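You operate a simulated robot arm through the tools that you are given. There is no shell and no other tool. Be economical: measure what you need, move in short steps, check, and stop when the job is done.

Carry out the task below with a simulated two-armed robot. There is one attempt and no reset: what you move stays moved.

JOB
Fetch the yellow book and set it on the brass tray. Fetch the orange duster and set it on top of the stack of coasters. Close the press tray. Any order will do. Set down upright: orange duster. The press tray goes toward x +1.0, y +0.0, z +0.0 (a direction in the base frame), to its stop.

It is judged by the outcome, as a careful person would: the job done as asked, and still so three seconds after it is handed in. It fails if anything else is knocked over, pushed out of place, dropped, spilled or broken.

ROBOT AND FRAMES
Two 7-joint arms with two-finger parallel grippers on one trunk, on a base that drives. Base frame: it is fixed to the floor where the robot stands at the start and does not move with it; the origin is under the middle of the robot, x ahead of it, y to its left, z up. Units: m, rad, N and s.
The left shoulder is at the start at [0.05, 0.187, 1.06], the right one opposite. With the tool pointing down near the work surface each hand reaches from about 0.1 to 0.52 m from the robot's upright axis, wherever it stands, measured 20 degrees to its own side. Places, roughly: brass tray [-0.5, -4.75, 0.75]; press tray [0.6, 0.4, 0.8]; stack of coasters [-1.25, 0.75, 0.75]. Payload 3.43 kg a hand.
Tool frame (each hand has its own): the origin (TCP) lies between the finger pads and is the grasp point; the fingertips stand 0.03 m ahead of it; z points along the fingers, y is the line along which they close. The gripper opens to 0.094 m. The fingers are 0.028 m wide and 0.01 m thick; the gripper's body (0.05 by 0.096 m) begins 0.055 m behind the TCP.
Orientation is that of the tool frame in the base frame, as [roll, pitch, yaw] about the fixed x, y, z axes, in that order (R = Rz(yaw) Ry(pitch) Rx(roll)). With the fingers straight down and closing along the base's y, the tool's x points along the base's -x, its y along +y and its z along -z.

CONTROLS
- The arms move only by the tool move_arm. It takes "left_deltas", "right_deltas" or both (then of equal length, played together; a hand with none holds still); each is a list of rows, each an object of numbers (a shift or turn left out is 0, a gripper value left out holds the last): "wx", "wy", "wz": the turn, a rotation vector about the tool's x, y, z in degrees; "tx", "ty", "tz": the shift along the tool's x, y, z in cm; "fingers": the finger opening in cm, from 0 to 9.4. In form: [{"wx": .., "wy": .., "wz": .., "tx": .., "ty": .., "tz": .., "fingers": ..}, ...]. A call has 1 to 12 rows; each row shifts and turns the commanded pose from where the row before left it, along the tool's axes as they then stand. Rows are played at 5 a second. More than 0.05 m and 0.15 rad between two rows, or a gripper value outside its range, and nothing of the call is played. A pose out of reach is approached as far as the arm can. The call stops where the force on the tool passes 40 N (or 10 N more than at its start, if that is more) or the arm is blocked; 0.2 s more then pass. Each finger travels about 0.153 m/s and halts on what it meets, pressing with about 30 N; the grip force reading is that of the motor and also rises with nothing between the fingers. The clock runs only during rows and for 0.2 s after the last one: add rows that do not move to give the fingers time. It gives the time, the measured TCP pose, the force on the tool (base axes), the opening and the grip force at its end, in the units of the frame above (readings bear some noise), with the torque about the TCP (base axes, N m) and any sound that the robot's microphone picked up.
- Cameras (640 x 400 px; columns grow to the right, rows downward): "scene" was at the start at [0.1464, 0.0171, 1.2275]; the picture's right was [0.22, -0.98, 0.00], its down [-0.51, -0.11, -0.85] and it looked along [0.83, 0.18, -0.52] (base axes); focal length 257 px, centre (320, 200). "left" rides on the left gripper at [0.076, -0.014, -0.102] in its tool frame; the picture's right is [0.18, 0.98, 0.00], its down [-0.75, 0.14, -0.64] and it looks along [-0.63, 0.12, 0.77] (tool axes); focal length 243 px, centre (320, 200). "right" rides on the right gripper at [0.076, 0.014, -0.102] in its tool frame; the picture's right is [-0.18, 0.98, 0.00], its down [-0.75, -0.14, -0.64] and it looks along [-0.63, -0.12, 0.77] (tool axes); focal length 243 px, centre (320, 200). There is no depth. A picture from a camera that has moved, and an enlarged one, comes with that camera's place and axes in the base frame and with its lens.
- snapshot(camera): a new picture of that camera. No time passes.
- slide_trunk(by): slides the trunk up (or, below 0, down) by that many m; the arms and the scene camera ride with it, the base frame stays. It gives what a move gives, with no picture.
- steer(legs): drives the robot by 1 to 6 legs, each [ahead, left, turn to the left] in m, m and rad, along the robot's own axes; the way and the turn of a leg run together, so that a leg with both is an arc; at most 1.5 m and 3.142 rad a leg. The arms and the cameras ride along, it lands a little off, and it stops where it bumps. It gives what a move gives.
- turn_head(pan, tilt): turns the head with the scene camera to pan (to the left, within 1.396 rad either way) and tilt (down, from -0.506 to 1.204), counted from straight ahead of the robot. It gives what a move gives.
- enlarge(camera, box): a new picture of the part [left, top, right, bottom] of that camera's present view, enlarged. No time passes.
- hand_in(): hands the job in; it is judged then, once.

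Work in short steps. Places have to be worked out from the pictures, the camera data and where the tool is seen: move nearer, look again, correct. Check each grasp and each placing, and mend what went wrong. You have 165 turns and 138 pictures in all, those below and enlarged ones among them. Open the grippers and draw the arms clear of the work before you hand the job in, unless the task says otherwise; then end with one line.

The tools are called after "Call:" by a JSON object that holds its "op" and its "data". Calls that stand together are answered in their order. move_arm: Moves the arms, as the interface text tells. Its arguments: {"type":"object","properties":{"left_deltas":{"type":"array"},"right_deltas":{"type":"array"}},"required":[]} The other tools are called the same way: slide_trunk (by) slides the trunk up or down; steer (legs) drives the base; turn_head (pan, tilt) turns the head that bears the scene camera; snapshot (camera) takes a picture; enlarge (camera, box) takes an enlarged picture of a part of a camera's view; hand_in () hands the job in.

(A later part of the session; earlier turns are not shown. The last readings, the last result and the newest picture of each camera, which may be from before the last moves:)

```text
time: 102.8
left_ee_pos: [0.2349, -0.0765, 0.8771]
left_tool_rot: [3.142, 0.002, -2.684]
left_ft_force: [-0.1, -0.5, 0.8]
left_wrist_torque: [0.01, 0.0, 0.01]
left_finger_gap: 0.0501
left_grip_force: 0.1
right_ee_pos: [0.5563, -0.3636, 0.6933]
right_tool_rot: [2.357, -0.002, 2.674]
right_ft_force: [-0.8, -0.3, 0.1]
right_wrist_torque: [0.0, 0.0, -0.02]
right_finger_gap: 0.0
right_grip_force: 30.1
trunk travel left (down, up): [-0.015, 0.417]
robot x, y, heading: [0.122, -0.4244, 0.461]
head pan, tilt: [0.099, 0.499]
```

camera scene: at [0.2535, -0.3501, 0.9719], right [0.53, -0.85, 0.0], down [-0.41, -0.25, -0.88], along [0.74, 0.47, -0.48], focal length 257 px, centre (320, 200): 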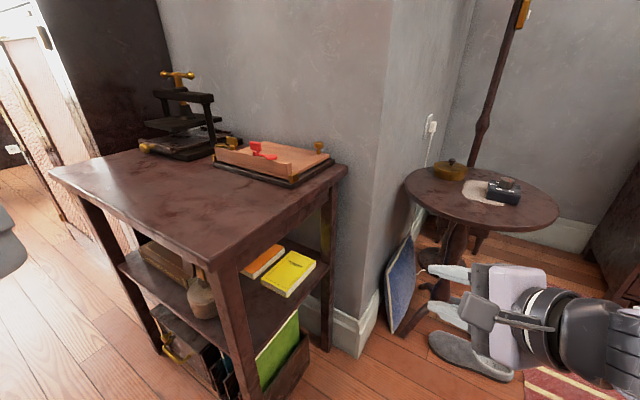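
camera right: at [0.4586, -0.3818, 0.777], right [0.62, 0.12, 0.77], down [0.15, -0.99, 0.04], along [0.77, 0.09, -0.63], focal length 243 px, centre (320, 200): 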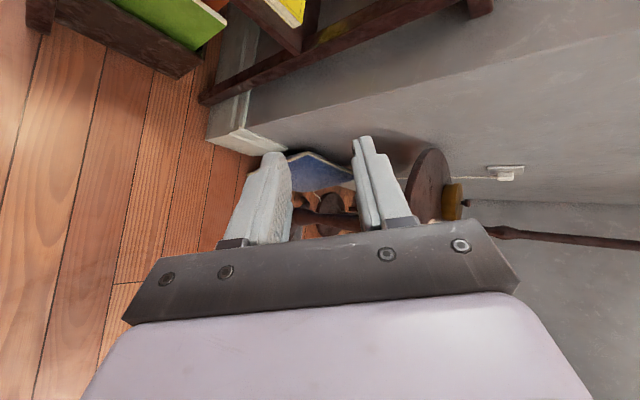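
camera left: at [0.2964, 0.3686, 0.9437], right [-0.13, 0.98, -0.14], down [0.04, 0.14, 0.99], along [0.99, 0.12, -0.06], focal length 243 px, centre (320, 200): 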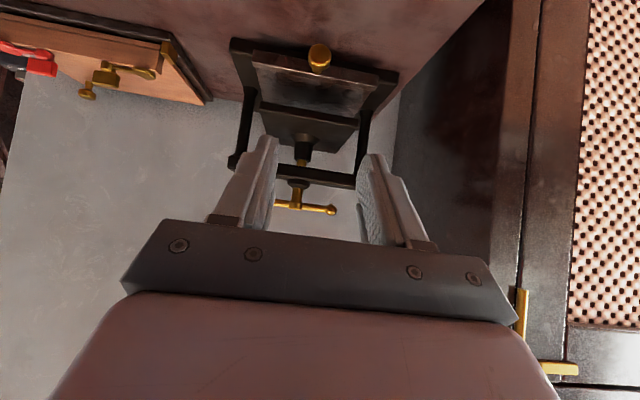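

Orientation is right. Moving to a waypoint just outside the shelf.

Call:
{"op": "move_arm", "data": {"right_deltas": [{"tx": 0.73, "ty": 0.75, "tz": 4.12}, {"tx": 0.73, "ty": 0.75, "tz": 4.12}, {"tx": 0.73, "ty": 0.75, "tz": 4.12}, {"tx": 0.73, "ty": 0.75, "tz": 4.12}, {"tx": 0.73, "ty": 0.75, "tz": 4.12}, {"tx": 0.73, "ty": 0.75, "tz": 4.12}, {}]}}

Call:
{"op": "snapshot", "data": {"camera": "scene"}}

Call:
{"op": "snapshot", "data": {"camera": "right"}}

```text
time: 104.4
left_ee_pos: [0.2362, -0.0763, 0.8763]
left_tool_rot: [-3.141, 0.0, -2.684]
left_ft_force: [-0.1, -0.3, 0.1]
left_wrist_torque: [0.0, -0.01, 0.05]
left_finger_gap: 0.0501
left_grip_force: 0.1
right_ee_pos: [0.6106, -0.1598, 0.5512]
right_tool_rot: [2.356, -0.001, 2.672]
right_ft_force: [-0.5, -0.6, -1.1]
right_wrist_torque: [0.01, -0.02, 0.04]
right_finger_gap: 0.0001
right_grip_force: 30.2
trunk travel left (down, up): [-0.015, 0.417]
robot x, y, heading: [0.1229, -0.4222, 0.458]
head pan, tilt: [0.099, 0.499]
```

```text
78 pictures are left
camera scene: at [0.2535, -0.3501, 0.9719], right [0.53, -0.85, 0.0], down [-0.41, -0.25, -0.88], along [0.74, 0.47, -0.48], focal length 257 px, centre (320, 200)
```

scene: 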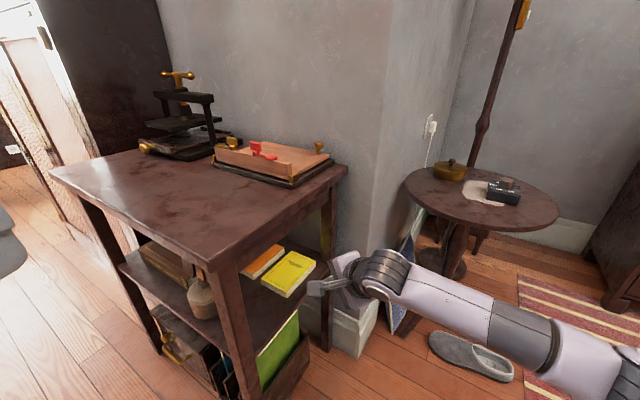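

```text
77 pictures are left
camera right: at [0.5149, -0.1808, 0.6352], right [0.48, 0.54, 0.7], down [0.42, -0.83, 0.35], along [0.77, 0.12, -0.63], focal length 243 px, centre (320, 200)
```

right: 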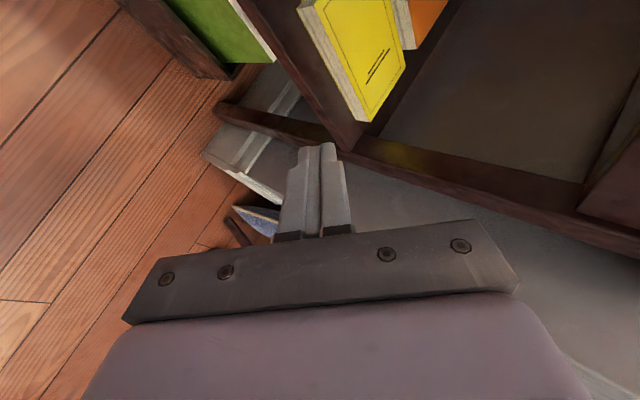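

The right camera confirms the book's location. Moving the tip above the cover.

Call:
{"op": "move_arm", "data": {"right_deltas": [{"tx": 1.06, "ty": 2.4, "tz": 3.5}, {"tx": 1.06, "ty": 2.2, "tz": 3.5}, {"tx": 1.06, "ty": 2.0, "tz": 4.6}, {}]}}

Call:
{"op": "enlarge", "data": {"camera": "scene", "box": [220, 210, 380, 320]}}

Call:
{"op": "snapshot", "data": {"camera": "right"}}

```text
refused: row 3 steps farther than a row can; nothing moved
```

```text
3.64 times, centred on (300, 265) of scene
camera zoom: at [0.2535, -0.3501, 0.9719], right [0.53, -0.85, 0.0], down [-0.41, -0.25, -0.88], along [0.74, 0.47, -0.48], focal length 936 px, centre (393, -36)
```

zoom: 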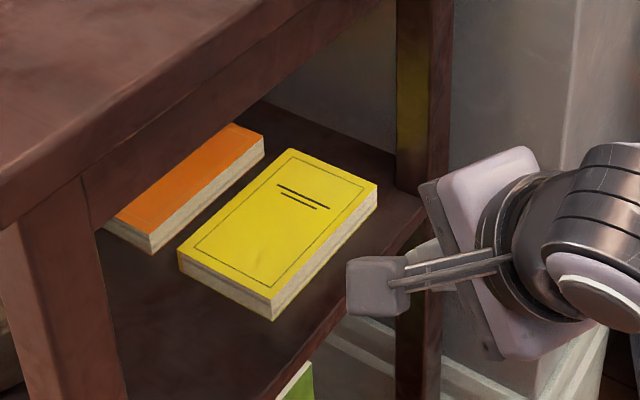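

```text
75 pictures are left
camera right: at [0.5149, -0.1808, 0.6352], right [0.48, 0.54, 0.7], down [0.42, -0.83, 0.35], along [0.77, 0.12, -0.63], focal length 243 px, centre (320, 200)
```

right: 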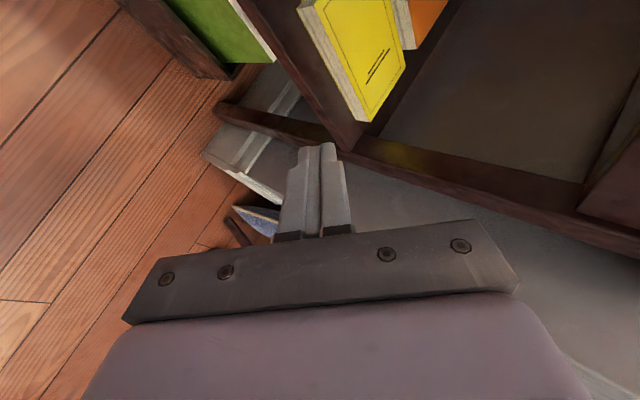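

One row was too long, so I'll split the move into smaller rows.

Call:
{"op": "move_arm", "data": {"right_deltas": [{"tx": 0.8, "ty": 1.8, "tz": 2.7}, {"tx": 0.8, "ty": 1.8, "tz": 2.7}, {"tx": 0.8, "ty": 1.6, "tz": 3.0}, {"tx": 0.8, "ty": 1.4, "tz": 3.3}, {}]}}

Call:
{"op": "enlarge", "data": {"camera": "scene", "box": [220, 210, 380, 320]}}

Call:
{"op": "snapshot", "data": {"camera": "right"}}

```text
time: 105.6
left_ee_pos: [0.2358, -0.0752, 0.8759]
left_tool_rot: [-3.141, 0.001, -2.683]
left_ft_force: [-0.1, -0.7, 0.1]
left_wrist_torque: [0.01, -0.02, 0.02]
left_finger_gap: 0.0501
left_grip_force: 0.1
right_ee_pos: [0.6396, -0.0294, 0.5173]
right_tool_rot: [2.355, -0.001, 2.675]
right_ft_force: [-0.4, 0.1, 0.4]
right_wrist_torque: [0.04, 0.03, 0.0]
right_finger_gap: 0.0001
right_grip_force: 29.6
trunk travel left (down, up): [-0.015, 0.417]
robot x, y, heading: [0.1211, -0.4217, 0.462]
head pan, tilt: [0.099, 0.499]
```

```text
3.64 times, centred on (300, 265) of scene
camera zoom: at [0.2534, -0.3501, 0.9719], right [0.53, -0.85, 0.0], down [-0.41, -0.25, -0.88], along [0.74, 0.47, -0.48], focal length 936 px, centre (393, -36)
```

zoom: 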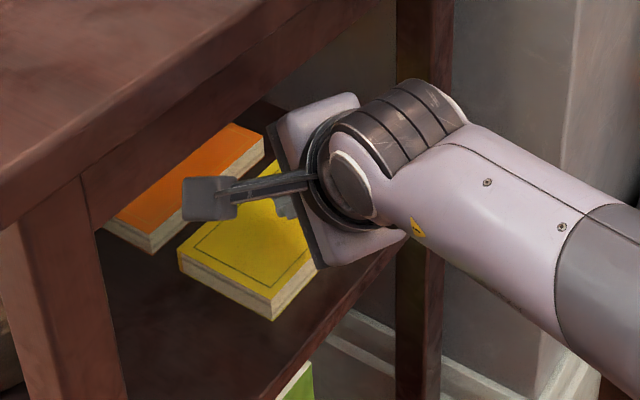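

```text
73 pictures are left
camera right: at [0.5434, -0.0507, 0.6012], right [0.48, 0.54, 0.7], down [0.42, -0.83, 0.35], along [0.77, 0.13, -0.62], focal length 243 px, centre (320, 200)
```

right: 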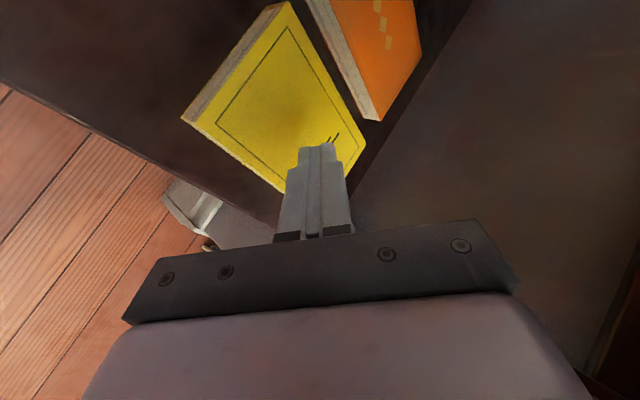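

The tip is above the cover. I'll lower vertically until I feel contact.

Call:
{"op": "move_arm", "data": {"right_deltas": [{"ty": -0.7, "tz": 0.7}, {"ty": -0.7, "tz": 0.7}, {"ty": -0.2, "tz": 0.2}, {"ty": -0.2, "tz": 0.2}, {}]}}

```text
time: 107.0
left_ee_pos: [0.2366, -0.0762, 0.8764]
left_tool_rot: [3.141, 0.0, -2.682]
left_ft_force: [-0.1, -0.2, -0.3]
left_wrist_torque: [0.01, -0.02, -0.02]
left_finger_gap: 0.05
left_grip_force: 0.1
right_ee_pos: [0.6888, -0.0617, 0.4944]
right_tool_rot: [2.35, 0.025, 2.6]
right_ft_force: [-0.3, -0.5, -1.4]
right_wrist_torque: [0.0, -0.02, 0.01]
right_finger_gap: 0.0001
right_grip_force: 30.4
trunk travel left (down, up): [-0.015, 0.417]
robot x, y, heading: [0.1198, -0.4237, 0.464]
head pan, tilt: [0.099, 0.499]
stopped in row 5 (right hand): the arm was blocked; the commanded pose is now the measured one
```

The hand was deflected sideways and blocked, so I'll look before moving again.

Call:
{"op": "snapshot", "data": {"camera": "right"}}

Call:
{"op": "enlarge", "data": {"camera": "scene", "box": [180, 180, 420, 340]}}

```text
72 pictures are left
camera right: at [0.5891, -0.0753, 0.5766], right [0.5, 0.51, 0.7], down [0.35, -0.86, 0.37], along [0.79, 0.06, -0.61], focal length 243 px, centre (320, 200)
```

right: 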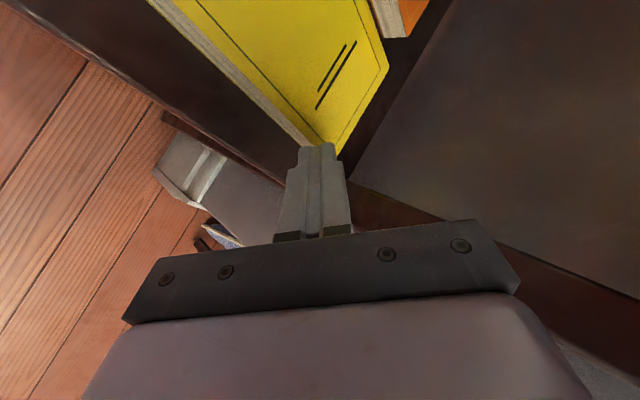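

```text
2.50 times, centred on (300, 260) of scene
camera zoom: at [0.2535, -0.3501, 0.9719], right [0.53, -0.85, 0.0], down [-0.41, -0.25, -0.88], along [0.74, 0.47, -0.48], focal length 643 px, centre (370, 50)
```

zoom: 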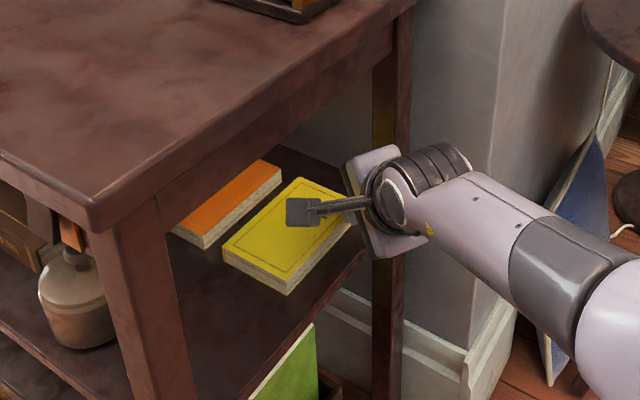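

The book hasn't moved and the tool force is low, so some other arm link was blocked. I'll look at the rest of the arm.

Call:
{"op": "turn_head", "data": {"pan": -0.7, "tilt": 0.8}}

Call:
{"op": "snapshot", "data": {"camera": "scene"}}

```text
time: 108.2
left_ee_pos: [0.2364, -0.0759, 0.8763]
left_tool_rot: [3.141, 0.001, -2.683]
left_ft_force: [0.4, -0.5, -0.2]
left_wrist_torque: [0.02, 0.01, -0.04]
left_finger_gap: 0.0499
left_grip_force: 0.1
right_ee_pos: [0.6871, -0.0617, 0.4956]
right_tool_rot: [2.351, 0.022, 2.604]
right_ft_force: [0.7, 0.4, -0.8]
right_wrist_torque: [0.03, -0.01, 0.0]
right_finger_gap: 0.0
right_grip_force: 29.9
trunk travel left (down, up): [-0.015, 0.417]
robot x, y, heading: [0.1241, -0.4216, 0.464]
head pan, tilt: [-0.7, 0.799]
```

```text
70 pictures are left
camera scene: at [0.2548, -0.4175, 0.946], right [-0.24, -0.97, 0.0], down [-0.7, 0.17, -0.7], along [0.68, -0.17, -0.72], focal length 257 px, centre (320, 200)
```

scene: 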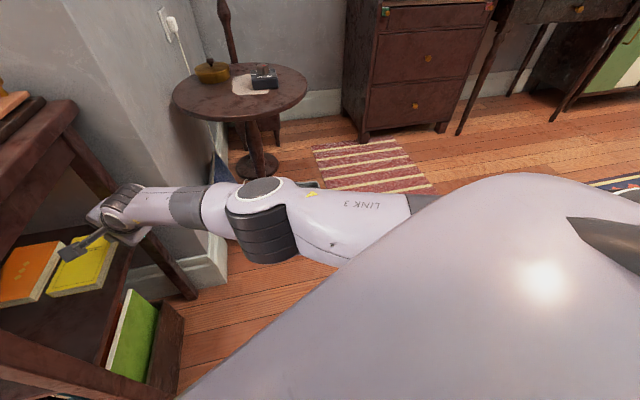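

The cause isn't obvious; it may be an awkward arm posture at the lowest trunk height. I'll lift, return to the hover pose with the yaw corrected, and see whether the hand tracks.

Call:
{"op": "move_arm", "data": {"right_deltas": [{"ty": 1.05, "tz": -1.05}, {"ty": 1.05, "tz": -1.05}, {"tx": 2.8, "wy": 1.4, "wz": -1.4}, {"tx": 2.8, "ty": 0.2, "tz": 0.2, "wy": 1.4, "wz": -1.4}, {}]}}

Call:
{"op": "snapshot", "data": {"camera": "scene"}}

```text
time: 109.4
left_ee_pos: [0.2364, -0.0766, 0.8769]
left_tool_rot: [3.141, -0.001, -2.682]
left_ft_force: [0.2, 0.2, 0.3]
left_wrist_torque: [0.03, -0.01, -0.02]
left_finger_gap: 0.05
left_grip_force: 0.1
right_ee_pos: [0.6352, -0.0284, 0.5224]
right_tool_rot: [2.353, 0.023, 2.676]
right_ft_force: [0.7, -0.5, -0.1]
right_wrist_torque: [0.0, 0.02, 0.02]
right_finger_gap: 0.0001
right_grip_force: 29.6
trunk travel left (down, up): [-0.015, 0.417]
robot x, y, heading: [0.1228, -0.4225, 0.457]
head pan, tilt: [-0.7, 0.799]
```

```text
69 pictures are left
camera scene: at [0.2547, -0.4175, 0.946], right [-0.24, -0.97, 0.0], down [-0.7, 0.17, -0.7], along [0.68, -0.17, -0.72], focal length 257 px, centre (320, 200)
```

scene: 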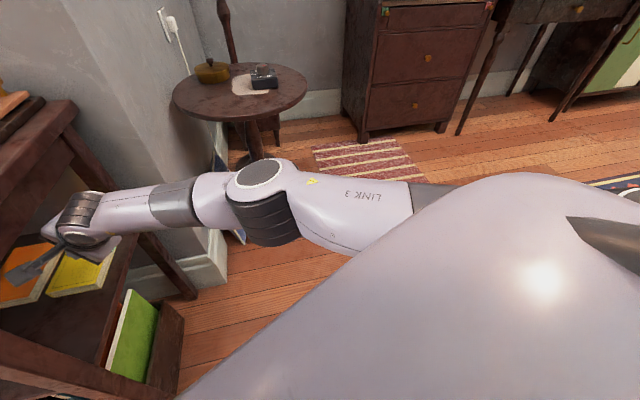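

It tracks here. I'll descend in small calls, reading the pose each time.

Call:
{"op": "move_arm", "data": {"right_deltas": [{"ty": -0.5, "tz": 0.5}, {"ty": -0.5, "tz": 0.5}, {}]}}

Call:
{"op": "move_arm", "data": {"right_deltas": [{"ty": -0.5, "tz": 0.5}, {}]}}

```text
time: 110.2
left_ee_pos: [0.236, -0.0752, 0.8762]
left_tool_rot: [-3.141, -0.001, -2.683]
left_ft_force: [0.4, -1.0, -0.1]
left_wrist_torque: [-0.01, -0.04, 0.0]
left_finger_gap: 0.0501
left_grip_force: 0.1
right_ee_pos: [0.6375, -0.0278, 0.5098]
right_tool_rot: [2.354, 0.021, 2.675]
right_ft_force: [0.1, -0.4, -0.3]
right_wrist_torque: [0.02, -0.01, 0.0]
right_finger_gap: 0.0
right_grip_force: 30.4
trunk travel left (down, up): [-0.015, 0.417]
robot x, y, heading: [0.1225, -0.4203, 0.463]
head pan, tilt: [-0.7, 0.799]
```

```text
time: 110.8
left_ee_pos: [0.2354, -0.0765, 0.8764]
left_tool_rot: [3.141, 0.0, -2.682]
left_ft_force: [0.2, 0.1, 1.2]
left_wrist_torque: [-0.02, -0.02, 0.02]
left_finger_gap: 0.0501
left_grip_force: 0.0
right_ee_pos: [0.6465, -0.0339, 0.5036]
right_tool_rot: [2.347, 0.029, 2.659]
right_ft_force: [-0.6, -0.1, -0.1]
right_wrist_torque: [-0.01, 0.0, 0.03]
right_finger_gap: 0.0
right_grip_force: 30.0
trunk travel left (down, up): [-0.015, 0.417]
robot x, y, heading: [0.1213, -0.4237, 0.457]
head pan, tilt: [-0.7, 0.799]
```

The deflection comes without any tool force, so an upper link must be touching, likely the elbow against the robot's own base. I'll retract, raise the trunk 0.12 m, and reach down with a higher shoulder.

Call:
{"op": "move_arm", "data": {"right_deltas": [{"ty": 0.7, "tz": -0.7}, {"tx": -0.8, "ty": -1.6, "tz": -3.0}, {"tx": -0.8, "ty": -1.6, "tz": -3.0}, {"tx": -0.8, "ty": -1.6, "tz": -3.0}, {"tx": -0.8, "ty": -1.6, "tz": -3.0}, {}]}}

Call:
{"op": "slide_trunk", "data": {"by": 0.13}}

```text
time: 112.2
left_ee_pos: [0.2367, -0.0757, 0.877]
left_tool_rot: [3.141, 0.0, -2.683]
left_ft_force: [0.2, -0.4, -0.4]
left_wrist_torque: [0.02, 0.0, 0.02]
left_finger_gap: 0.0499
left_grip_force: 0.0
right_ee_pos: [0.6052, -0.1605, 0.5501]
right_tool_rot: [2.351, 0.024, 2.675]
right_ft_force: [0.6, -0.2, -0.2]
right_wrist_torque: [-0.03, -0.06, 0.01]
right_finger_gap: 0.0002
right_grip_force: 29.9
trunk travel left (down, up): [-0.015, 0.417]
robot x, y, heading: [0.1219, -0.4225, 0.464]
head pan, tilt: [-0.7, 0.799]
```

```text
time: 113.7
left_ee_pos: [0.2369, -0.0757, 1.0063]
left_tool_rot: [-3.141, 0.0, -2.681]
left_ft_force: [0.5, 0.1, -0.2]
left_wrist_torque: [0.01, 0.01, 0.01]
left_finger_gap: 0.0498
left_grip_force: 0.0
right_ee_pos: [0.6051, -0.1592, 0.6803]
right_tool_rot: [2.352, 0.022, 2.674]
right_ft_force: [-0.9, 0.8, -0.1]
right_wrist_torque: [-0.01, 0.01, 0.03]
right_finger_gap: 0.0
right_grip_force: 30.0
trunk travel left (down, up): [-0.145, 0.287]
robot x, y, heading: [0.1224, -0.4226, 0.461]
head pan, tilt: [-0.7, 0.799]
```

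Now I'll lower the hand with the arm outside the shelf, then look at the posture.

Call:
{"op": "move_arm", "data": {"right_deltas": [{"ty": -2.3, "tz": 2.3}, {"ty": -2.3, "tz": 2.3}, {"ty": -2.3, "tz": 2.3}, {"ty": -2.3, "tz": 2.3}, {}]}}

Call:
{"op": "snapshot", "data": {"camera": "scene"}}

```text
time: 114.9
left_ee_pos: [0.2364, -0.0765, 1.0056]
left_tool_rot: [-3.141, 0.001, -2.684]
left_ft_force: [0.1, -0.1, 0.8]
left_wrist_torque: [0.05, 0.05, -0.01]
left_finger_gap: 0.05
left_grip_force: 0.1
right_ee_pos: [0.608, -0.1594, 0.5492]
right_tool_rot: [2.353, 0.023, 2.675]
right_ft_force: [0.0, 0.0, 0.6]
right_wrist_torque: [0.03, 0.01, -0.03]
right_finger_gap: 0.0
right_grip_force: 30.3
trunk travel left (down, up): [-0.145, 0.287]
robot x, y, heading: [0.1224, -0.4223, 0.462]
head pan, tilt: [-0.7, 0.799]
```

```text
68 pictures are left
camera scene: at [0.2548, -0.4175, 1.076], right [-0.24, -0.97, 0.0], down [-0.7, 0.17, -0.7], along [0.68, -0.17, -0.72], focal length 257 px, centre (320, 200)
```

scene: 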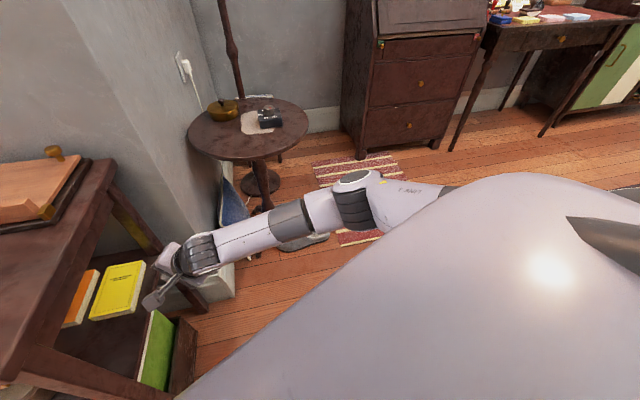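

Good posture, with the arm more bent. Moving in over the cover and then down, reading the pose.

Call:
{"op": "move_arm", "data": {"right_deltas": [{"tx": 0.8, "ty": 1.8, "tz": 2.7}, {"tx": 0.8, "ty": 1.8, "tz": 2.7}, {"tx": 0.8, "ty": 1.6, "tz": 3.0}, {"tx": 0.8, "ty": 1.4, "tz": 3.3}, {}]}}

Call:
{"op": "move_arm", "data": {"right_deltas": [{"ty": -0.5, "tz": 0.5}, {"ty": -0.5, "tz": 0.5}, {"ty": -0.5, "tz": 0.5}, {}]}}

```text
time: 116.3
left_ee_pos: [0.2364, -0.0753, 1.0063]
left_tool_rot: [-3.141, -0.001, -2.682]
left_ft_force: [0.1, -0.5, 0.2]
left_wrist_torque: [0.02, 0.01, -0.01]
left_finger_gap: 0.05
left_grip_force: 0.0
right_ee_pos: [0.6608, -0.0967, 0.5216]
right_tool_rot: [2.369, 0.048, 2.626]
right_ft_force: [0.6, -0.4, -1.3]
right_wrist_torque: [0.04, 0.01, -0.03]
right_finger_gap: 0.0001
right_grip_force: 29.7
right hand out of reach, approached as far as the arm can: row 3, 4
trunk travel left (down, up): [-0.145, 0.287]
robot x, y, heading: [0.125, -0.4242, 0.458]
head pan, tilt: [-0.7, 0.799]
stopped in row 5 (right hand): the arm was blocked; the commanded pose is now the measured one
```

```text
time: 117.3
left_ee_pos: [0.2362, -0.076, 1.0068]
left_tool_rot: [3.141, 0.001, -2.682]
left_ft_force: [-0.3, 0.1, -0.2]
left_wrist_torque: [-0.03, 0.01, -0.01]
left_finger_gap: 0.0498
left_grip_force: 0.1
right_ee_pos: [0.6602, -0.0984, 0.5206]
right_tool_rot: [2.37, 0.048, 2.628]
right_ft_force: [-1.2, 0.2, -0.1]
right_wrist_torque: [0.0, -0.03, 0.0]
right_finger_gap: 0.0
right_grip_force: 30.1
right hand out of reach, approached as far as the arm can: row 1, 2, 3
trunk travel left (down, up): [-0.145, 0.287]
robot x, y, heading: [0.1234, -0.4209, 0.462]
head pan, tilt: [-0.7, 0.799]
```

That pose was simply out of reach, so I need to be closer. I'll retract the hand, shift the robot forward and to the right, clear of the table corner, and retry.

Call:
{"op": "move_arm", "data": {"right_deltas": [{"ty": -2.2, "tz": -3.3}, {"ty": -2.2, "tz": -3.3}, {"ty": -2.2, "tz": -3.3}, {"ty": -2.2, "tz": -3.3}, {"ty": -2.2, "tz": -3.3}, {"ty": -2.0, "tz": -3.3}, {}]}}

Call:
{"op": "steer", "data": {"legs": [[0, -0.1, 0], [0.13, 0, 0]]}}

Call:
{"op": "turn_head", "data": {"pan": 0.0, "tilt": 0.8}}

Call:
{"op": "snapshot", "data": {"camera": "scene"}}

```text
time: 118.9
left_ee_pos: [0.237, -0.0763, 1.0063]
left_tool_rot: [-3.141, 0.0, -2.683]
left_ft_force: [0.5, 0.1, -0.8]
left_wrist_torque: [0.01, -0.02, 0.02]
left_finger_gap: 0.05
left_grip_force: 0.1
right_ee_pos: [0.5585, -0.3072, 0.5667]
right_tool_rot: [2.367, 0.042, 2.635]
right_ft_force: [-0.1, 0.3, -0.5]
right_wrist_torque: [0.01, -0.01, -0.01]
right_finger_gap: 0.0
right_grip_force: 30.0
right hand out of reach, approached as far as the arm can: row 6
trunk travel left (down, up): [-0.145, 0.287]
robot x, y, heading: [0.126, -0.4189, 0.467]
head pan, tilt: [-0.7, 0.799]
```

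```text
time: 121.0
left_ee_pos: [0.3943, -0.1076, 1.0065]
left_tool_rot: [3.141, 0.003, -2.681]
left_ft_force: [0.2, 0.1, -0.6]
left_wrist_torque: [0.03, 0.0, 0.01]
left_finger_gap: 0.0501
left_grip_force: 0.1
right_ee_pos: [0.7189, -0.338, 0.5667]
right_tool_rot: [2.367, 0.039, 2.637]
right_ft_force: [0.4, -0.6, -0.5]
right_wrist_torque: [0.0, 0.02, 0.0]
right_finger_gap: 0.0
right_grip_force: 30.2
trunk travel left (down, up): [-0.145, 0.287]
robot x, y, heading: [0.2827, -0.454, 0.462]
head pan, tilt: [-0.7, 0.799]
```

```text
time: 122.0
left_ee_pos: [0.3953, -0.1086, 1.0064]
left_tool_rot: [3.141, 0.002, -2.68]
left_ft_force: [-0.3, 0.3, -0.1]
left_wrist_torque: [0.01, 0.01, 0.02]
left_finger_gap: 0.0502
left_grip_force: 0.0
right_ee_pos: [0.7177, -0.3388, 0.5674]
right_tool_rot: [2.366, 0.038, 2.637]
right_ft_force: [0.0, 0.5, -0.1]
right_wrist_torque: [0.02, 0.02, -0.01]
right_finger_gap: 0.0001
right_grip_force: 29.9
trunk travel left (down, up): [-0.145, 0.287]
robot x, y, heading: [0.2849, -0.4531, 0.457]
head pan, tilt: [0.0, 0.799]
```

```text
67 pictures are left
camera scene: at [0.4081, -0.3945, 1.076], right [0.44, -0.9, 0.0], down [-0.64, -0.32, -0.7], along [0.62, 0.31, -0.72], focal length 257 px, centre (320, 200)
```

scene: 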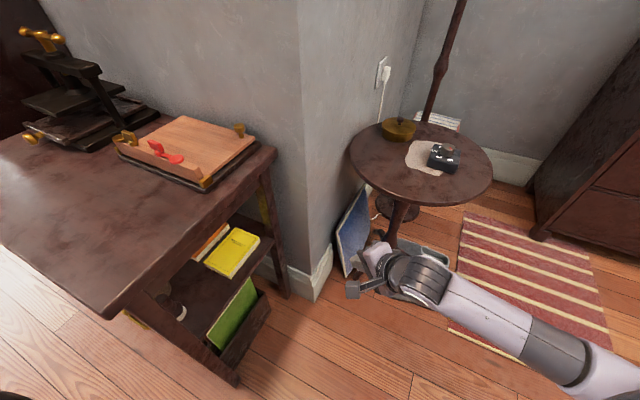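

Closer now, with the round table clear. Moving the hand to the waypoint beside the shelf.

Call:
{"op": "move_arm", "data": {"right_deltas": [{"tx": 3.43, "ty": 1.29, "tz": 1.77}, {"tx": 3.43, "ty": 1.29, "tz": 1.77}, {"tx": 3.43, "ty": 1.29, "tz": 1.77}, {"tx": 3.43, "ty": 1.29, "tz": 1.77}, {"tx": 3.43, "ty": 1.29, "tz": 1.77}, {}]}}

Call:
{"op": "move_arm", "data": {"right_deltas": [{"tx": 0.8, "ty": 1.8, "tz": 2.7}, {"tx": 0.8, "ty": 1.8, "tz": 2.7}, {"tx": 0.8, "ty": 1.6, "tz": 3.0}, {}]}}

Call:
{"op": "snapshot", "data": {"camera": "scene"}}

```text
time: 123.4
left_ee_pos: [0.3949, -0.1084, 1.0058]
left_tool_rot: [-3.141, 0.0, -2.68]
left_ft_force: [0.2, 0.9, -0.1]
left_wrist_torque: [0.0, -0.01, -0.04]
left_finger_gap: 0.0502
left_grip_force: 0.0
right_ee_pos: [0.7127, -0.3049, 0.5751]
right_tool_rot: [2.37, 0.036, 2.639]
right_ft_force: [0.4, 0.3, -1.0]
right_wrist_torque: [0.05, 0.0, -0.01]
right_finger_gap: 0.0
right_grip_force: 29.8
right hand out of reach, approached as far as the arm can: row 1, 2, 3, 4, 5
trunk travel left (down, up): [-0.145, 0.287]
robot x, y, heading: [0.2782, -0.4528, 0.463]
head pan, tilt: [0.0, 0.799]
```

```text
time: 124.4
left_ee_pos: [0.3943, -0.1082, 1.0058]
left_tool_rot: [3.14, 0.0, -2.679]
left_ft_force: [0.8, 0.3, -0.6]
left_wrist_torque: [0.02, 0.01, -0.03]
left_finger_gap: 0.0499
left_grip_force: 0.0
right_ee_pos: [0.7387, -0.2104, 0.5494]
right_tool_rot: [2.366, 0.038, 2.636]
right_ft_force: [0.2, 1.2, -0.5]
right_wrist_torque: [0.02, -0.01, 0.0]
right_finger_gap: 0.0
right_grip_force: 30.0
trunk travel left (down, up): [-0.145, 0.287]
robot x, y, heading: [0.2851, -0.4554, 0.463]
head pan, tilt: [0.0, 0.799]
```

```text
66 pictures are left
camera scene: at [0.4081, -0.3944, 1.076], right [0.45, -0.9, 0.0], down [-0.64, -0.32, -0.7], along [0.62, 0.31, -0.72], focal length 257 px, centre (320, 200)
```

scene: 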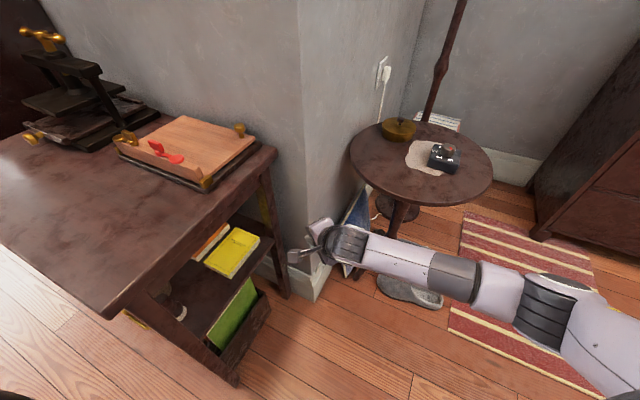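

The earlier refusal was the wrist near its limit. Turning the robot itself left by about 0.33 rad should bring the hand to the shelf in a natural posture, with the elbow still clear of the round table.

Call:
{"op": "move_arm", "data": {"right_deltas": [{"ty": -2, "tz": -3}, {"ty": -2, "tz": -3}, {}]}}

Call:
{"op": "steer", "data": {"legs": [[0, 0, 0.33]]}}

Call:
{"op": "snapshot", "data": {"camera": "scene"}}

```text
time: 125.2
left_ee_pos: [0.3948, -0.1082, 1.0076]
left_tool_rot: [-3.142, 0.002, -2.68]
left_ft_force: [-0.2, 0.3, -0.1]
left_wrist_torque: [-0.01, 0.0, 0.02]
left_finger_gap: 0.0499
left_grip_force: 0.1
right_ee_pos: [0.7091, -0.2631, 0.5617]
right_tool_rot: [2.369, 0.039, 2.638]
right_ft_force: [0.5, -0.2, -0.8]
right_wrist_torque: [0.02, 0.01, 0.01]
right_finger_gap: 0.0
right_grip_force: 30.7
right hand out of reach, approached as far as the arm can: row 2
trunk travel left (down, up): [-0.145, 0.287]
robot x, y, heading: [0.2884, -0.455, 0.461]
head pan, tilt: [0.0, 0.799]
```

```text
time: 126.7
left_ee_pos: [0.276, -0.0906, 1.0076]
left_tool_rot: [-3.14, 0.002, -2.347]
left_ft_force: [-0.5, 0.4, 0.5]
left_wrist_torque: [0.02, -0.03, -0.01]
left_finger_gap: 0.0501
left_grip_force: 0.1
right_ee_pos: [0.6237, -0.1344, 0.5623]
right_tool_rot: [2.368, 0.039, 2.969]
right_ft_force: [-0.2, 0.5, -0.5]
right_wrist_torque: [0.0, -0.02, 0.04]
right_finger_gap: 0.0
right_grip_force: 30.1
trunk travel left (down, up): [-0.145, 0.287]
robot x, y, heading: [0.2829, -0.4552, 0.791]
head pan, tilt: [0.0, 0.799]
```

```text
65 pictures are left
camera scene: at [0.3812, -0.3573, 1.076], right [0.71, -0.7, 0.0], down [-0.5, -0.51, -0.7], along [0.49, 0.5, -0.72], focal length 257 px, centre (320, 200)
```

scene: 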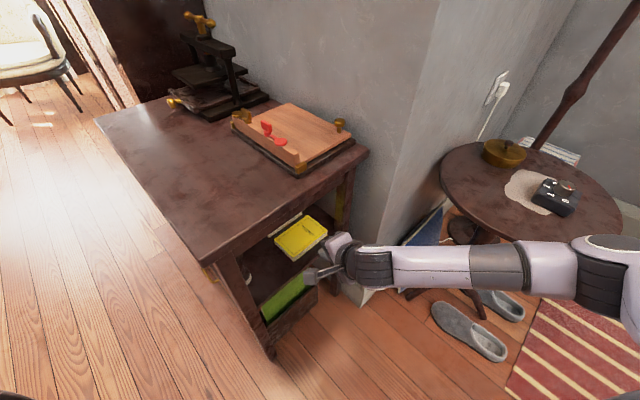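

The hand is beside the shelf at a good angle. Moving it in over the cover.

Call:
{"op": "move_arm", "data": {"right_deltas": [{"tx": -0.45, "ty": 1.35, "tz": 3.5}, {"tx": -0.45, "ty": 1.35, "tz": 3.5}, {"tx": -0.45, "ty": 1.35, "tz": 3.5}, {}]}}

Call:
{"op": "enlarge", "data": {"camera": "scene", "box": [220, 170, 420, 320]}}

Call:
{"op": "snapshot", "data": {"camera": "right"}}

```text
time: 127.7
left_ee_pos: [0.2769, -0.0905, 1.0061]
left_tool_rot: [3.141, 0.001, -2.35]
left_ft_force: [-0.4, 0.1, 0.6]
left_wrist_torque: [0.01, -0.02, -0.03]
left_finger_gap: 0.0499
left_grip_force: 0.0
right_ee_pos: [0.6554, -0.0363, 0.5152]
right_tool_rot: [2.369, 0.036, 2.968]
right_ft_force: [0.2, 0.0, 1.2]
right_wrist_torque: [0.0, 0.0, 0.0]
right_finger_gap: 0.0
right_grip_force: 29.7
trunk travel left (down, up): [-0.145, 0.287]
robot x, y, heading: [0.2871, -0.4539, 0.791]
head pan, tilt: [0.0, 0.799]
```

```text
2.67 times, centred on (320, 245) of scene
camera zoom: at [0.3812, -0.3573, 1.076], right [0.71, -0.7, 0.0], down [-0.5, -0.51, -0.7], along [0.49, 0.5, -0.72], focal length 686 px, centre (320, 80)
```

zoom: 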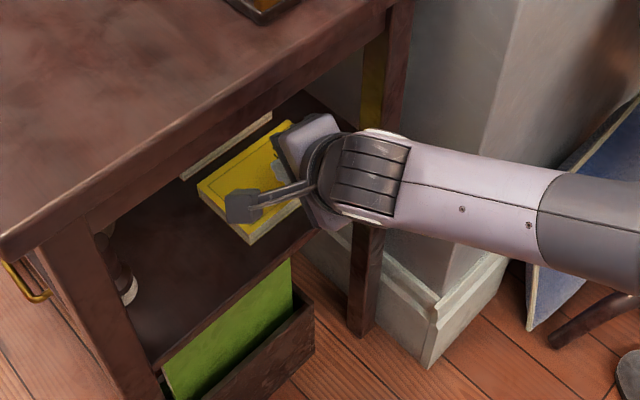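

```text
63 pictures are left
camera right: at [0.5675, -0.0825, 0.5979], right [0.28, 0.67, 0.69], down [0.63, -0.67, 0.39], along [0.72, 0.33, -0.61], focal length 243 px, centre (320, 200)
```

right: 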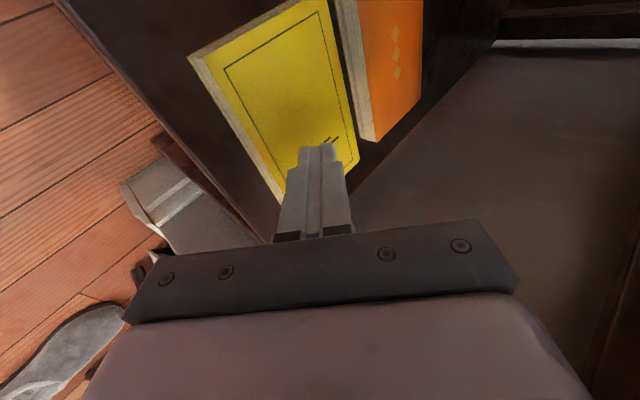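

Tracking well. Descending onto the cover in small steps.

Call:
{"op": "move_arm", "data": {"right_deltas": [{"ty": -0.5, "tz": 0.5}, {"ty": -0.5, "tz": 0.5}, {"ty": -0.35, "tz": 0.35}, {}]}}

Call:
{"op": "move_arm", "data": {"right_deltas": [{"ty": -0.3, "tz": 0.3}, {"ty": -0.3, "tz": 0.3}, {}]}}

```text
time: 128.7
left_ee_pos: [0.2757, -0.0902, 1.0066]
left_tool_rot: [-3.141, 0.001, -2.349]
left_ft_force: [-0.5, -0.3, -0.6]
left_wrist_torque: [0.01, 0.02, 0.01]
left_finger_gap: 0.0501
left_grip_force: 0.0
right_ee_pos: [0.6569, -0.0367, 0.4968]
right_tool_rot: [2.371, 0.039, 2.968]
right_ft_force: [0.2, -1.0, 0.6]
right_wrist_torque: [-0.05, 0.01, 0.0]
right_finger_gap: 0.0
right_grip_force: 29.6
trunk travel left (down, up): [-0.145, 0.287]
robot x, y, heading: [0.2856, -0.4535, 0.797]
head pan, tilt: [0.0, 0.799]
```

```text
time: 129.5
left_ee_pos: [0.2767, -0.0917, 1.0064]
left_tool_rot: [-3.141, 0.002, -2.349]
left_ft_force: [-0.1, 0.9, 0.8]
left_wrist_torque: [0.02, -0.02, -0.03]
left_finger_gap: 0.0499
left_grip_force: 0.0
right_ee_pos: [0.6582, -0.0364, 0.4892]
right_tool_rot: [2.367, 0.038, 2.969]
right_ft_force: [-0.1, -0.4, 5.9]
right_wrist_torque: [0.08, 0.07, 0.04]
right_finger_gap: 0.0003
right_grip_force: 30.5
trunk travel left (down, up): [-0.145, 0.287]
robot x, y, heading: [0.2835, -0.4529, 0.794]
head pan, tilt: [0.0, 0.799]
```

Contact at 6 N. I'll press slightly more and drag the book 3 cm towards -y, then check.

Call:
{"op": "move_arm", "data": {"right_deltas": [{"ty": -0.2, "tz": 0.2}, {"tx": -0.17, "ty": -0.7, "tz": -0.7}, {"tx": -0.17, "ty": -0.7, "tz": -0.7}, {"tx": -0.17, "ty": -0.7, "tz": -0.7}, {}]}}

Call:
{"op": "enlarge", "data": {"camera": "scene", "box": [220, 170, 420, 320]}}

Call:
{"op": "snapshot", "data": {"camera": "right"}}

```text
time: 130.7
left_ee_pos: [0.276, -0.0929, 1.0072]
left_tool_rot: [3.141, 0.001, -2.349]
left_ft_force: [0.2, 0.2, -0.4]
left_wrist_torque: [-0.01, 0.02, -0.02]
left_finger_gap: 0.0498
left_grip_force: 0.1
right_ee_pos: [0.6547, -0.0661, 0.4889]
right_tool_rot: [2.363, 0.039, 2.97]
right_ft_force: [-0.6, 5.7, 20.1]
right_wrist_torque: [0.44, 0.22, -0.07]
right_finger_gap: 0.0
right_grip_force: 29.9
trunk travel left (down, up): [-0.145, 0.287]
robot x, y, heading: [0.2823, -0.4548, 0.795]
head pan, tilt: [0.0, 0.799]
```

```text
2.67 times, centred on (320, 245) of scene
camera zoom: at [0.3803, -0.3582, 1.0763], right [0.71, -0.7, 0.0], down [-0.5, -0.51, -0.7], along [0.49, 0.5, -0.72], focal length 686 px, centre (320, 80)
```

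zoom: 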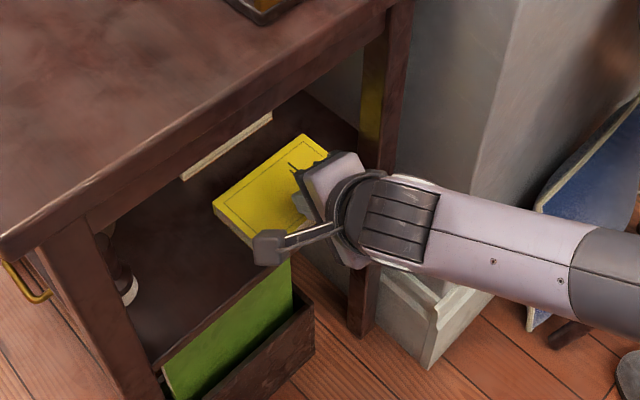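

```text
61 pictures are left
camera right: at [0.5677, -0.1134, 0.571], right [0.28, 0.66, 0.7], down [0.63, -0.67, 0.39], along [0.72, 0.34, -0.6], focal length 243 px, centre (320, 200)
```

right: 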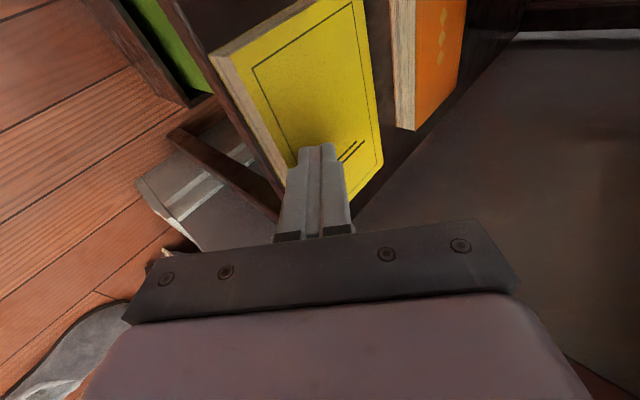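

The book came along. To avoid pressing on the overhanging part, I'll lift, re-plant the fingertip 4.5 cm further in, and press again.

Call:
{"op": "move_arm", "data": {"right_deltas": [{"ty": 0.8, "tz": -0.8}, {"tx": 0.39, "ty": 1.58, "tz": 1.58}, {"tx": 0.39, "ty": 1.58, "tz": 1.58}, {"ty": -0.4, "tz": 0.4}, {"ty": -0.25, "tz": 0.25}, {}]}}

```text
time: 132.1
left_ee_pos: [0.2767, -0.091, 1.0071]
left_tool_rot: [-3.14, 0.0, -2.349]
left_ft_force: [-0.2, -0.9, 0.0]
left_wrist_torque: [-0.02, 0.02, 0.01]
left_finger_gap: 0.0503
left_grip_force: 0.1
right_ee_pos: [0.6583, -0.0211, 0.4894]
right_tool_rot: [2.365, 0.038, 2.969]
right_ft_force: [1.7, -1.7, 10.9]
right_wrist_torque: [0.18, 0.07, -0.03]
right_finger_gap: 0.0001
right_grip_force: 30.0
trunk travel left (down, up): [-0.145, 0.287]
robot x, y, heading: [0.2802, -0.4551, 0.794]
head pan, tilt: [0.0, 0.799]
```

Call:
{"op": "move_arm", "data": {"right_deltas": [{"ty": -0.12, "tz": 0.12}, {"tx": -0.17, "ty": -0.7, "tz": -0.7}, {"tx": -0.17, "ty": -0.7, "tz": -0.7}, {"tx": -0.17, "ty": -0.7, "tz": -0.7}, {"tx": -0.13, "ty": -0.55, "tz": -0.55}, {}]}}

Call:
{"op": "enlarge", "data": {"camera": "scene", "box": [220, 170, 420, 320]}}

Call:
{"op": "snapshot", "data": {"camera": "right"}}

```text
time: 133.5
left_ee_pos: [0.2753, -0.0921, 1.0067]
left_tool_rot: [-3.14, 0.003, -2.35]
left_ft_force: [-0.2, 0.3, -0.9]
left_wrist_torque: [0.02, 0.0, -0.01]
left_finger_gap: 0.0501
left_grip_force: 0.0
right_ee_pos: [0.6569, -0.0575, 0.4898]
right_tool_rot: [2.361, 0.037, 2.968]
right_ft_force: [-0.9, 4.0, 20.6]
right_wrist_torque: [0.48, 0.21, 0.01]
right_finger_gap: 0.0001
right_grip_force: 30.1
trunk travel left (down, up): [-0.145, 0.287]
robot x, y, heading: [0.2829, -0.4561, 0.793]
head pan, tilt: [0.0, 0.799]
```

```text
2.67 times, centred on (320, 245) of scene
camera zoom: at [0.3803, -0.3583, 1.0763], right [0.71, -0.7, 0.0], down [-0.5, -0.51, -0.7], along [0.49, 0.5, -0.72], focal length 686 px, centre (320, 80)
```

zoom: 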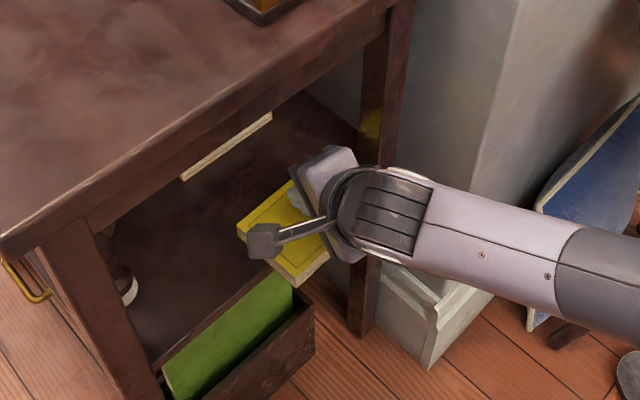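

```text
59 pictures are left
camera right: at [0.5681, -0.1055, 0.5709], right [0.27, 0.66, 0.7], down [0.63, -0.67, 0.39], along [0.72, 0.34, -0.6], focal length 243 px, centre (320, 200)
```

right: 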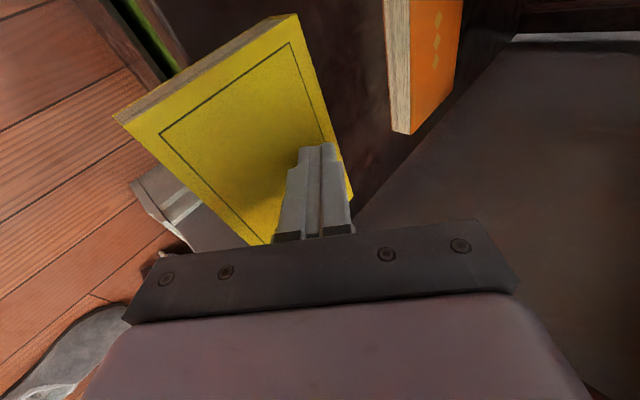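

The edge is at y≈-0.104, about 3 cm past the shelf. I'll lift off, back out, and level the hand for the pinch with the fingers open.

Call:
{"op": "move_arm", "data": {"right_deltas": [{"ty": 1.0, "tz": -1.0}, {"ty": 0.8, "tz": -0.8}, {"tx": -0.6, "ty": -2.3, "tz": -2.3}, {"tx": -0.6, "ty": -2.3, "tz": -2.3}, {"tx": -0.6, "ty": -2.3, "tz": -2.3}, {"tx": -0.6, "ty": -2.3, "tz": -2.3}, {}]}}

Call:
{"op": "move_arm", "data": {"right_deltas": [{"wx": -7.5, "fingers": 5}, {"wx": -7.5}, {"wx": -7.5}, {"wx": -7.5}, {"wx": -7.5}, {"wx": -7}, {}]}}

Call:
{"op": "snapshot", "data": {"camera": "right"}}

Call:
{"op": "enlarge", "data": {"camera": "scene", "box": [200, 170, 440, 330]}}

```text
time: 135.1
left_ee_pos: [0.2764, -0.0896, 1.0071]
left_tool_rot: [3.141, 0.003, -2.349]
left_ft_force: [0.4, -0.4, 0.9]
left_wrist_torque: [0.01, -0.02, 0.03]
left_finger_gap: 0.0501
left_grip_force: 0.0
right_ee_pos: [0.6599, -0.1419, 0.5124]
right_tool_rot: [2.365, 0.027, 2.976]
right_ft_force: [-0.1, 0.6, -0.2]
right_wrist_torque: [0.03, 0.0, 0.0]
right_finger_gap: 0.0
right_grip_force: 29.9
right hand out of reach, approached as far as the arm can: row 5, 6
trunk travel left (down, up): [-0.145, 0.287]
robot x, y, heading: [0.2833, -0.4548, 0.794]
head pan, tilt: [0.0, 0.799]
```

```text
time: 136.7
left_ee_pos: [0.2762, -0.0896, 1.0068]
left_tool_rot: [3.141, 0.003, -2.348]
left_ft_force: [0.6, 0.6, -0.8]
left_wrist_torque: [-0.01, 0.0, -0.04]
left_finger_gap: 0.0501
left_grip_force: 0.0
right_ee_pos: [0.6604, -0.1428, 0.5118]
right_tool_rot: [1.722, 0.025, 2.978]
right_ft_force: [-0.8, -0.3, -0.3]
right_wrist_torque: [0.05, 0.01, 0.04]
right_finger_gap: 0.05
right_grip_force: 0.2
right hand out of reach, approached as far as the arm can: row 1, 2
trunk travel left (down, up): [-0.145, 0.287]
robot x, y, heading: [0.2763, -0.4542, 0.794]
head pan, tilt: [0.0, 0.799]
```

```text
58 pictures are left
camera right: at [0.5687, -0.2273, 0.5398], right [0.18, 0.12, 0.98], down [0.64, -0.77, -0.03], along [0.75, 0.63, -0.21], focal length 243 px, centre (320, 200)
```

right: 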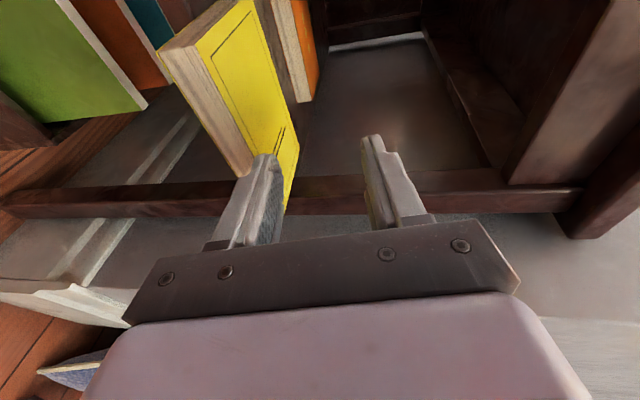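

```text
2.50 times, centred on (320, 250) of scene
camera zoom: at [0.3812, -0.3573, 1.076], right [0.71, -0.7, 0.0], down [-0.5, -0.51, -0.7], along [0.49, 0.5, -0.72], focal length 643 px, centre (320, 75)
```

zoom: 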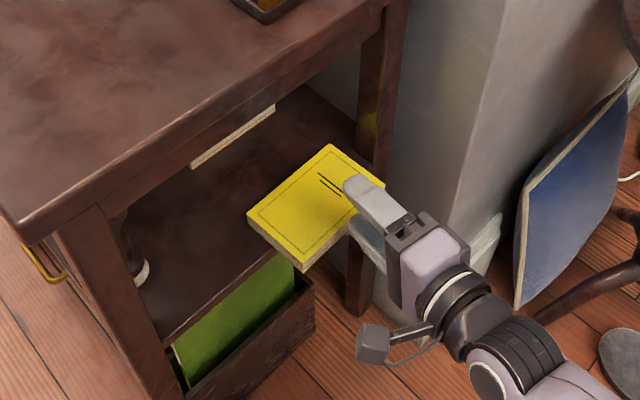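

The overhang is clear. I'll level the hand, back off 2 cm and lower to the book's mid-height at z≈0.45.

Call:
{"op": "move_arm", "data": {"right_deltas": [{"wx": -8, "tz": -1}, {"tz": -1.2}, {"ty": -2}, {"ty": -2}, {"ty": -2}, {}]}}

Call:
{"op": "snapshot", "data": {"camera": "right"}}

Call:
{"op": "enlarge", "data": {"camera": "scene", "box": [240, 190, 400, 310]}}

```text
time: 138.1
left_ee_pos: [0.2761, -0.0907, 1.0062]
left_tool_rot: [-3.141, 0.002, -2.349]
left_ft_force: [-1.1, 0.3, 0.2]
left_wrist_torque: [-0.02, 0.03, 0.0]
left_finger_gap: 0.0501
left_grip_force: 0.1
right_ee_pos: [0.6599, -0.1644, 0.4534]
right_tool_rot: [1.58, 0.026, 2.978]
right_ft_force: [-0.1, -0.1, 0.1]
right_wrist_torque: [0.0, -0.03, -0.01]
right_finger_gap: 0.0498
right_grip_force: 0.0
trunk travel left (down, up): [-0.145, 0.287]
robot x, y, heading: [0.2842, -0.4503, 0.791]
head pan, tilt: [0.0, 0.799]
```

```text
56 pictures are left
camera right: at [0.5663, -0.2529, 0.4677], right [0.16, -0.02, 0.99], down [0.64, -0.76, -0.12], along [0.75, 0.65, -0.11], focal length 243 px, centre (320, 200)
```

right: 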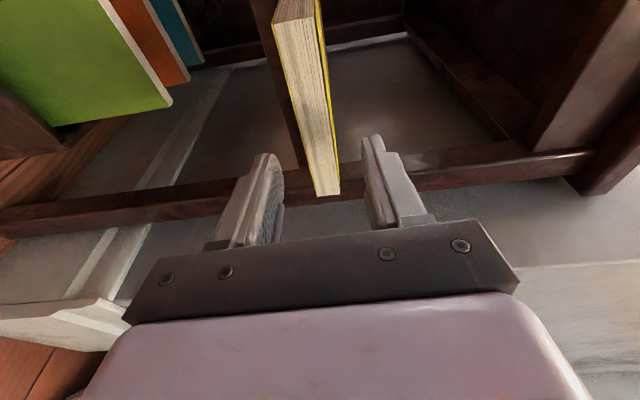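

```text
3.33 times, centred on (320, 250) of scene
camera zoom: at [0.3812, -0.3573, 1.076], right [0.71, -0.7, 0.0], down [-0.5, -0.51, -0.7], along [0.49, 0.5, -0.72], focal length 858 px, centre (320, 33)
```

zoom: 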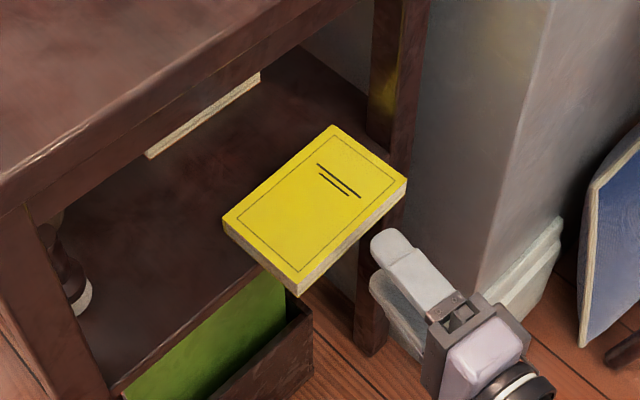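

The book is centred vertically between the fingers. I'll advance about 5.3 cm so they overlap the overhang without reaching the shelf edge.

Call:
{"op": "move_arm", "data": {"right_deltas": [{"tx": 1.5, "tz": 1.3}, {"tz": 2}, {"tz": 1}, {"tz": 0.9}, {}]}}

Call:
{"op": "snapshot", "data": {"camera": "right"}}

Call:
{"op": "enlarge", "data": {"camera": "scene", "box": [240, 190, 400, 310]}}

```text
time: 139.3
left_ee_pos: [0.2763, -0.0901, 1.0065]
left_tool_rot: [3.141, 0.0, -2.35]
left_ft_force: [0.6, -0.6, 0.5]
left_wrist_torque: [0.0, 0.0, 0.02]
left_finger_gap: 0.05
left_grip_force: 0.1
right_ee_pos: [0.6524, -0.1104, 0.4523]
right_tool_rot: [1.58, 0.024, 2.978]
right_ft_force: [0.3, -0.8, 0.4]
right_wrist_torque: [0.0, 0.01, -0.06]
right_finger_gap: 0.05
right_grip_force: 0.0
trunk travel left (down, up): [-0.145, 0.287]
robot x, y, heading: [0.2831, -0.4505, 0.792]
head pan, tilt: [0.0, 0.799]
```

```text
54 pictures are left
camera right: at [0.5602, -0.1987, 0.4672], right [0.16, -0.02, 0.99], down [0.64, -0.76, -0.12], along [0.75, 0.65, -0.11], focal length 243 px, centre (320, 200)
```

right: 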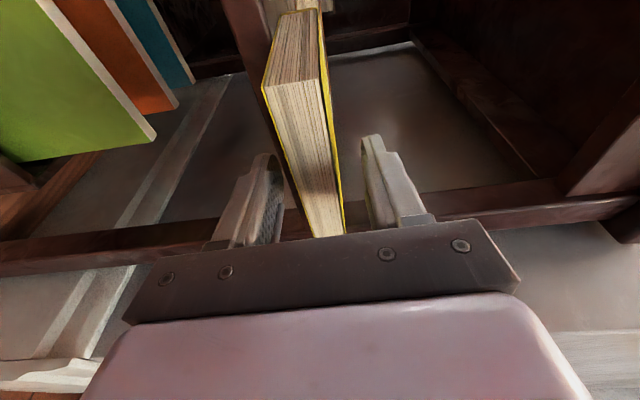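

```text
3.33 times, centred on (320, 250) of scene
camera zoom: at [0.3812, -0.3573, 1.076], right [0.71, -0.7, 0.0], down [-0.5, -0.51, -0.7], along [0.49, 0.5, -0.72], focal length 858 px, centre (320, 33)
```

zoom: 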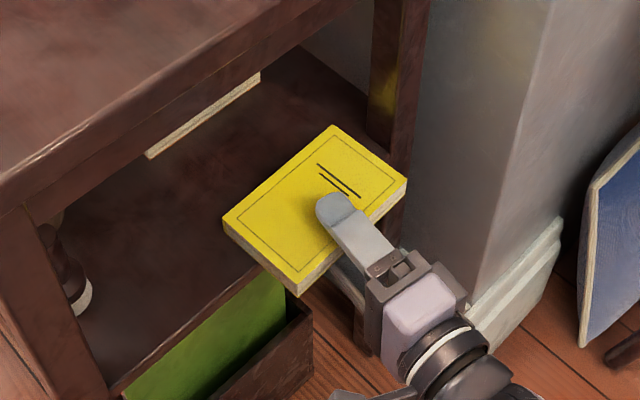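

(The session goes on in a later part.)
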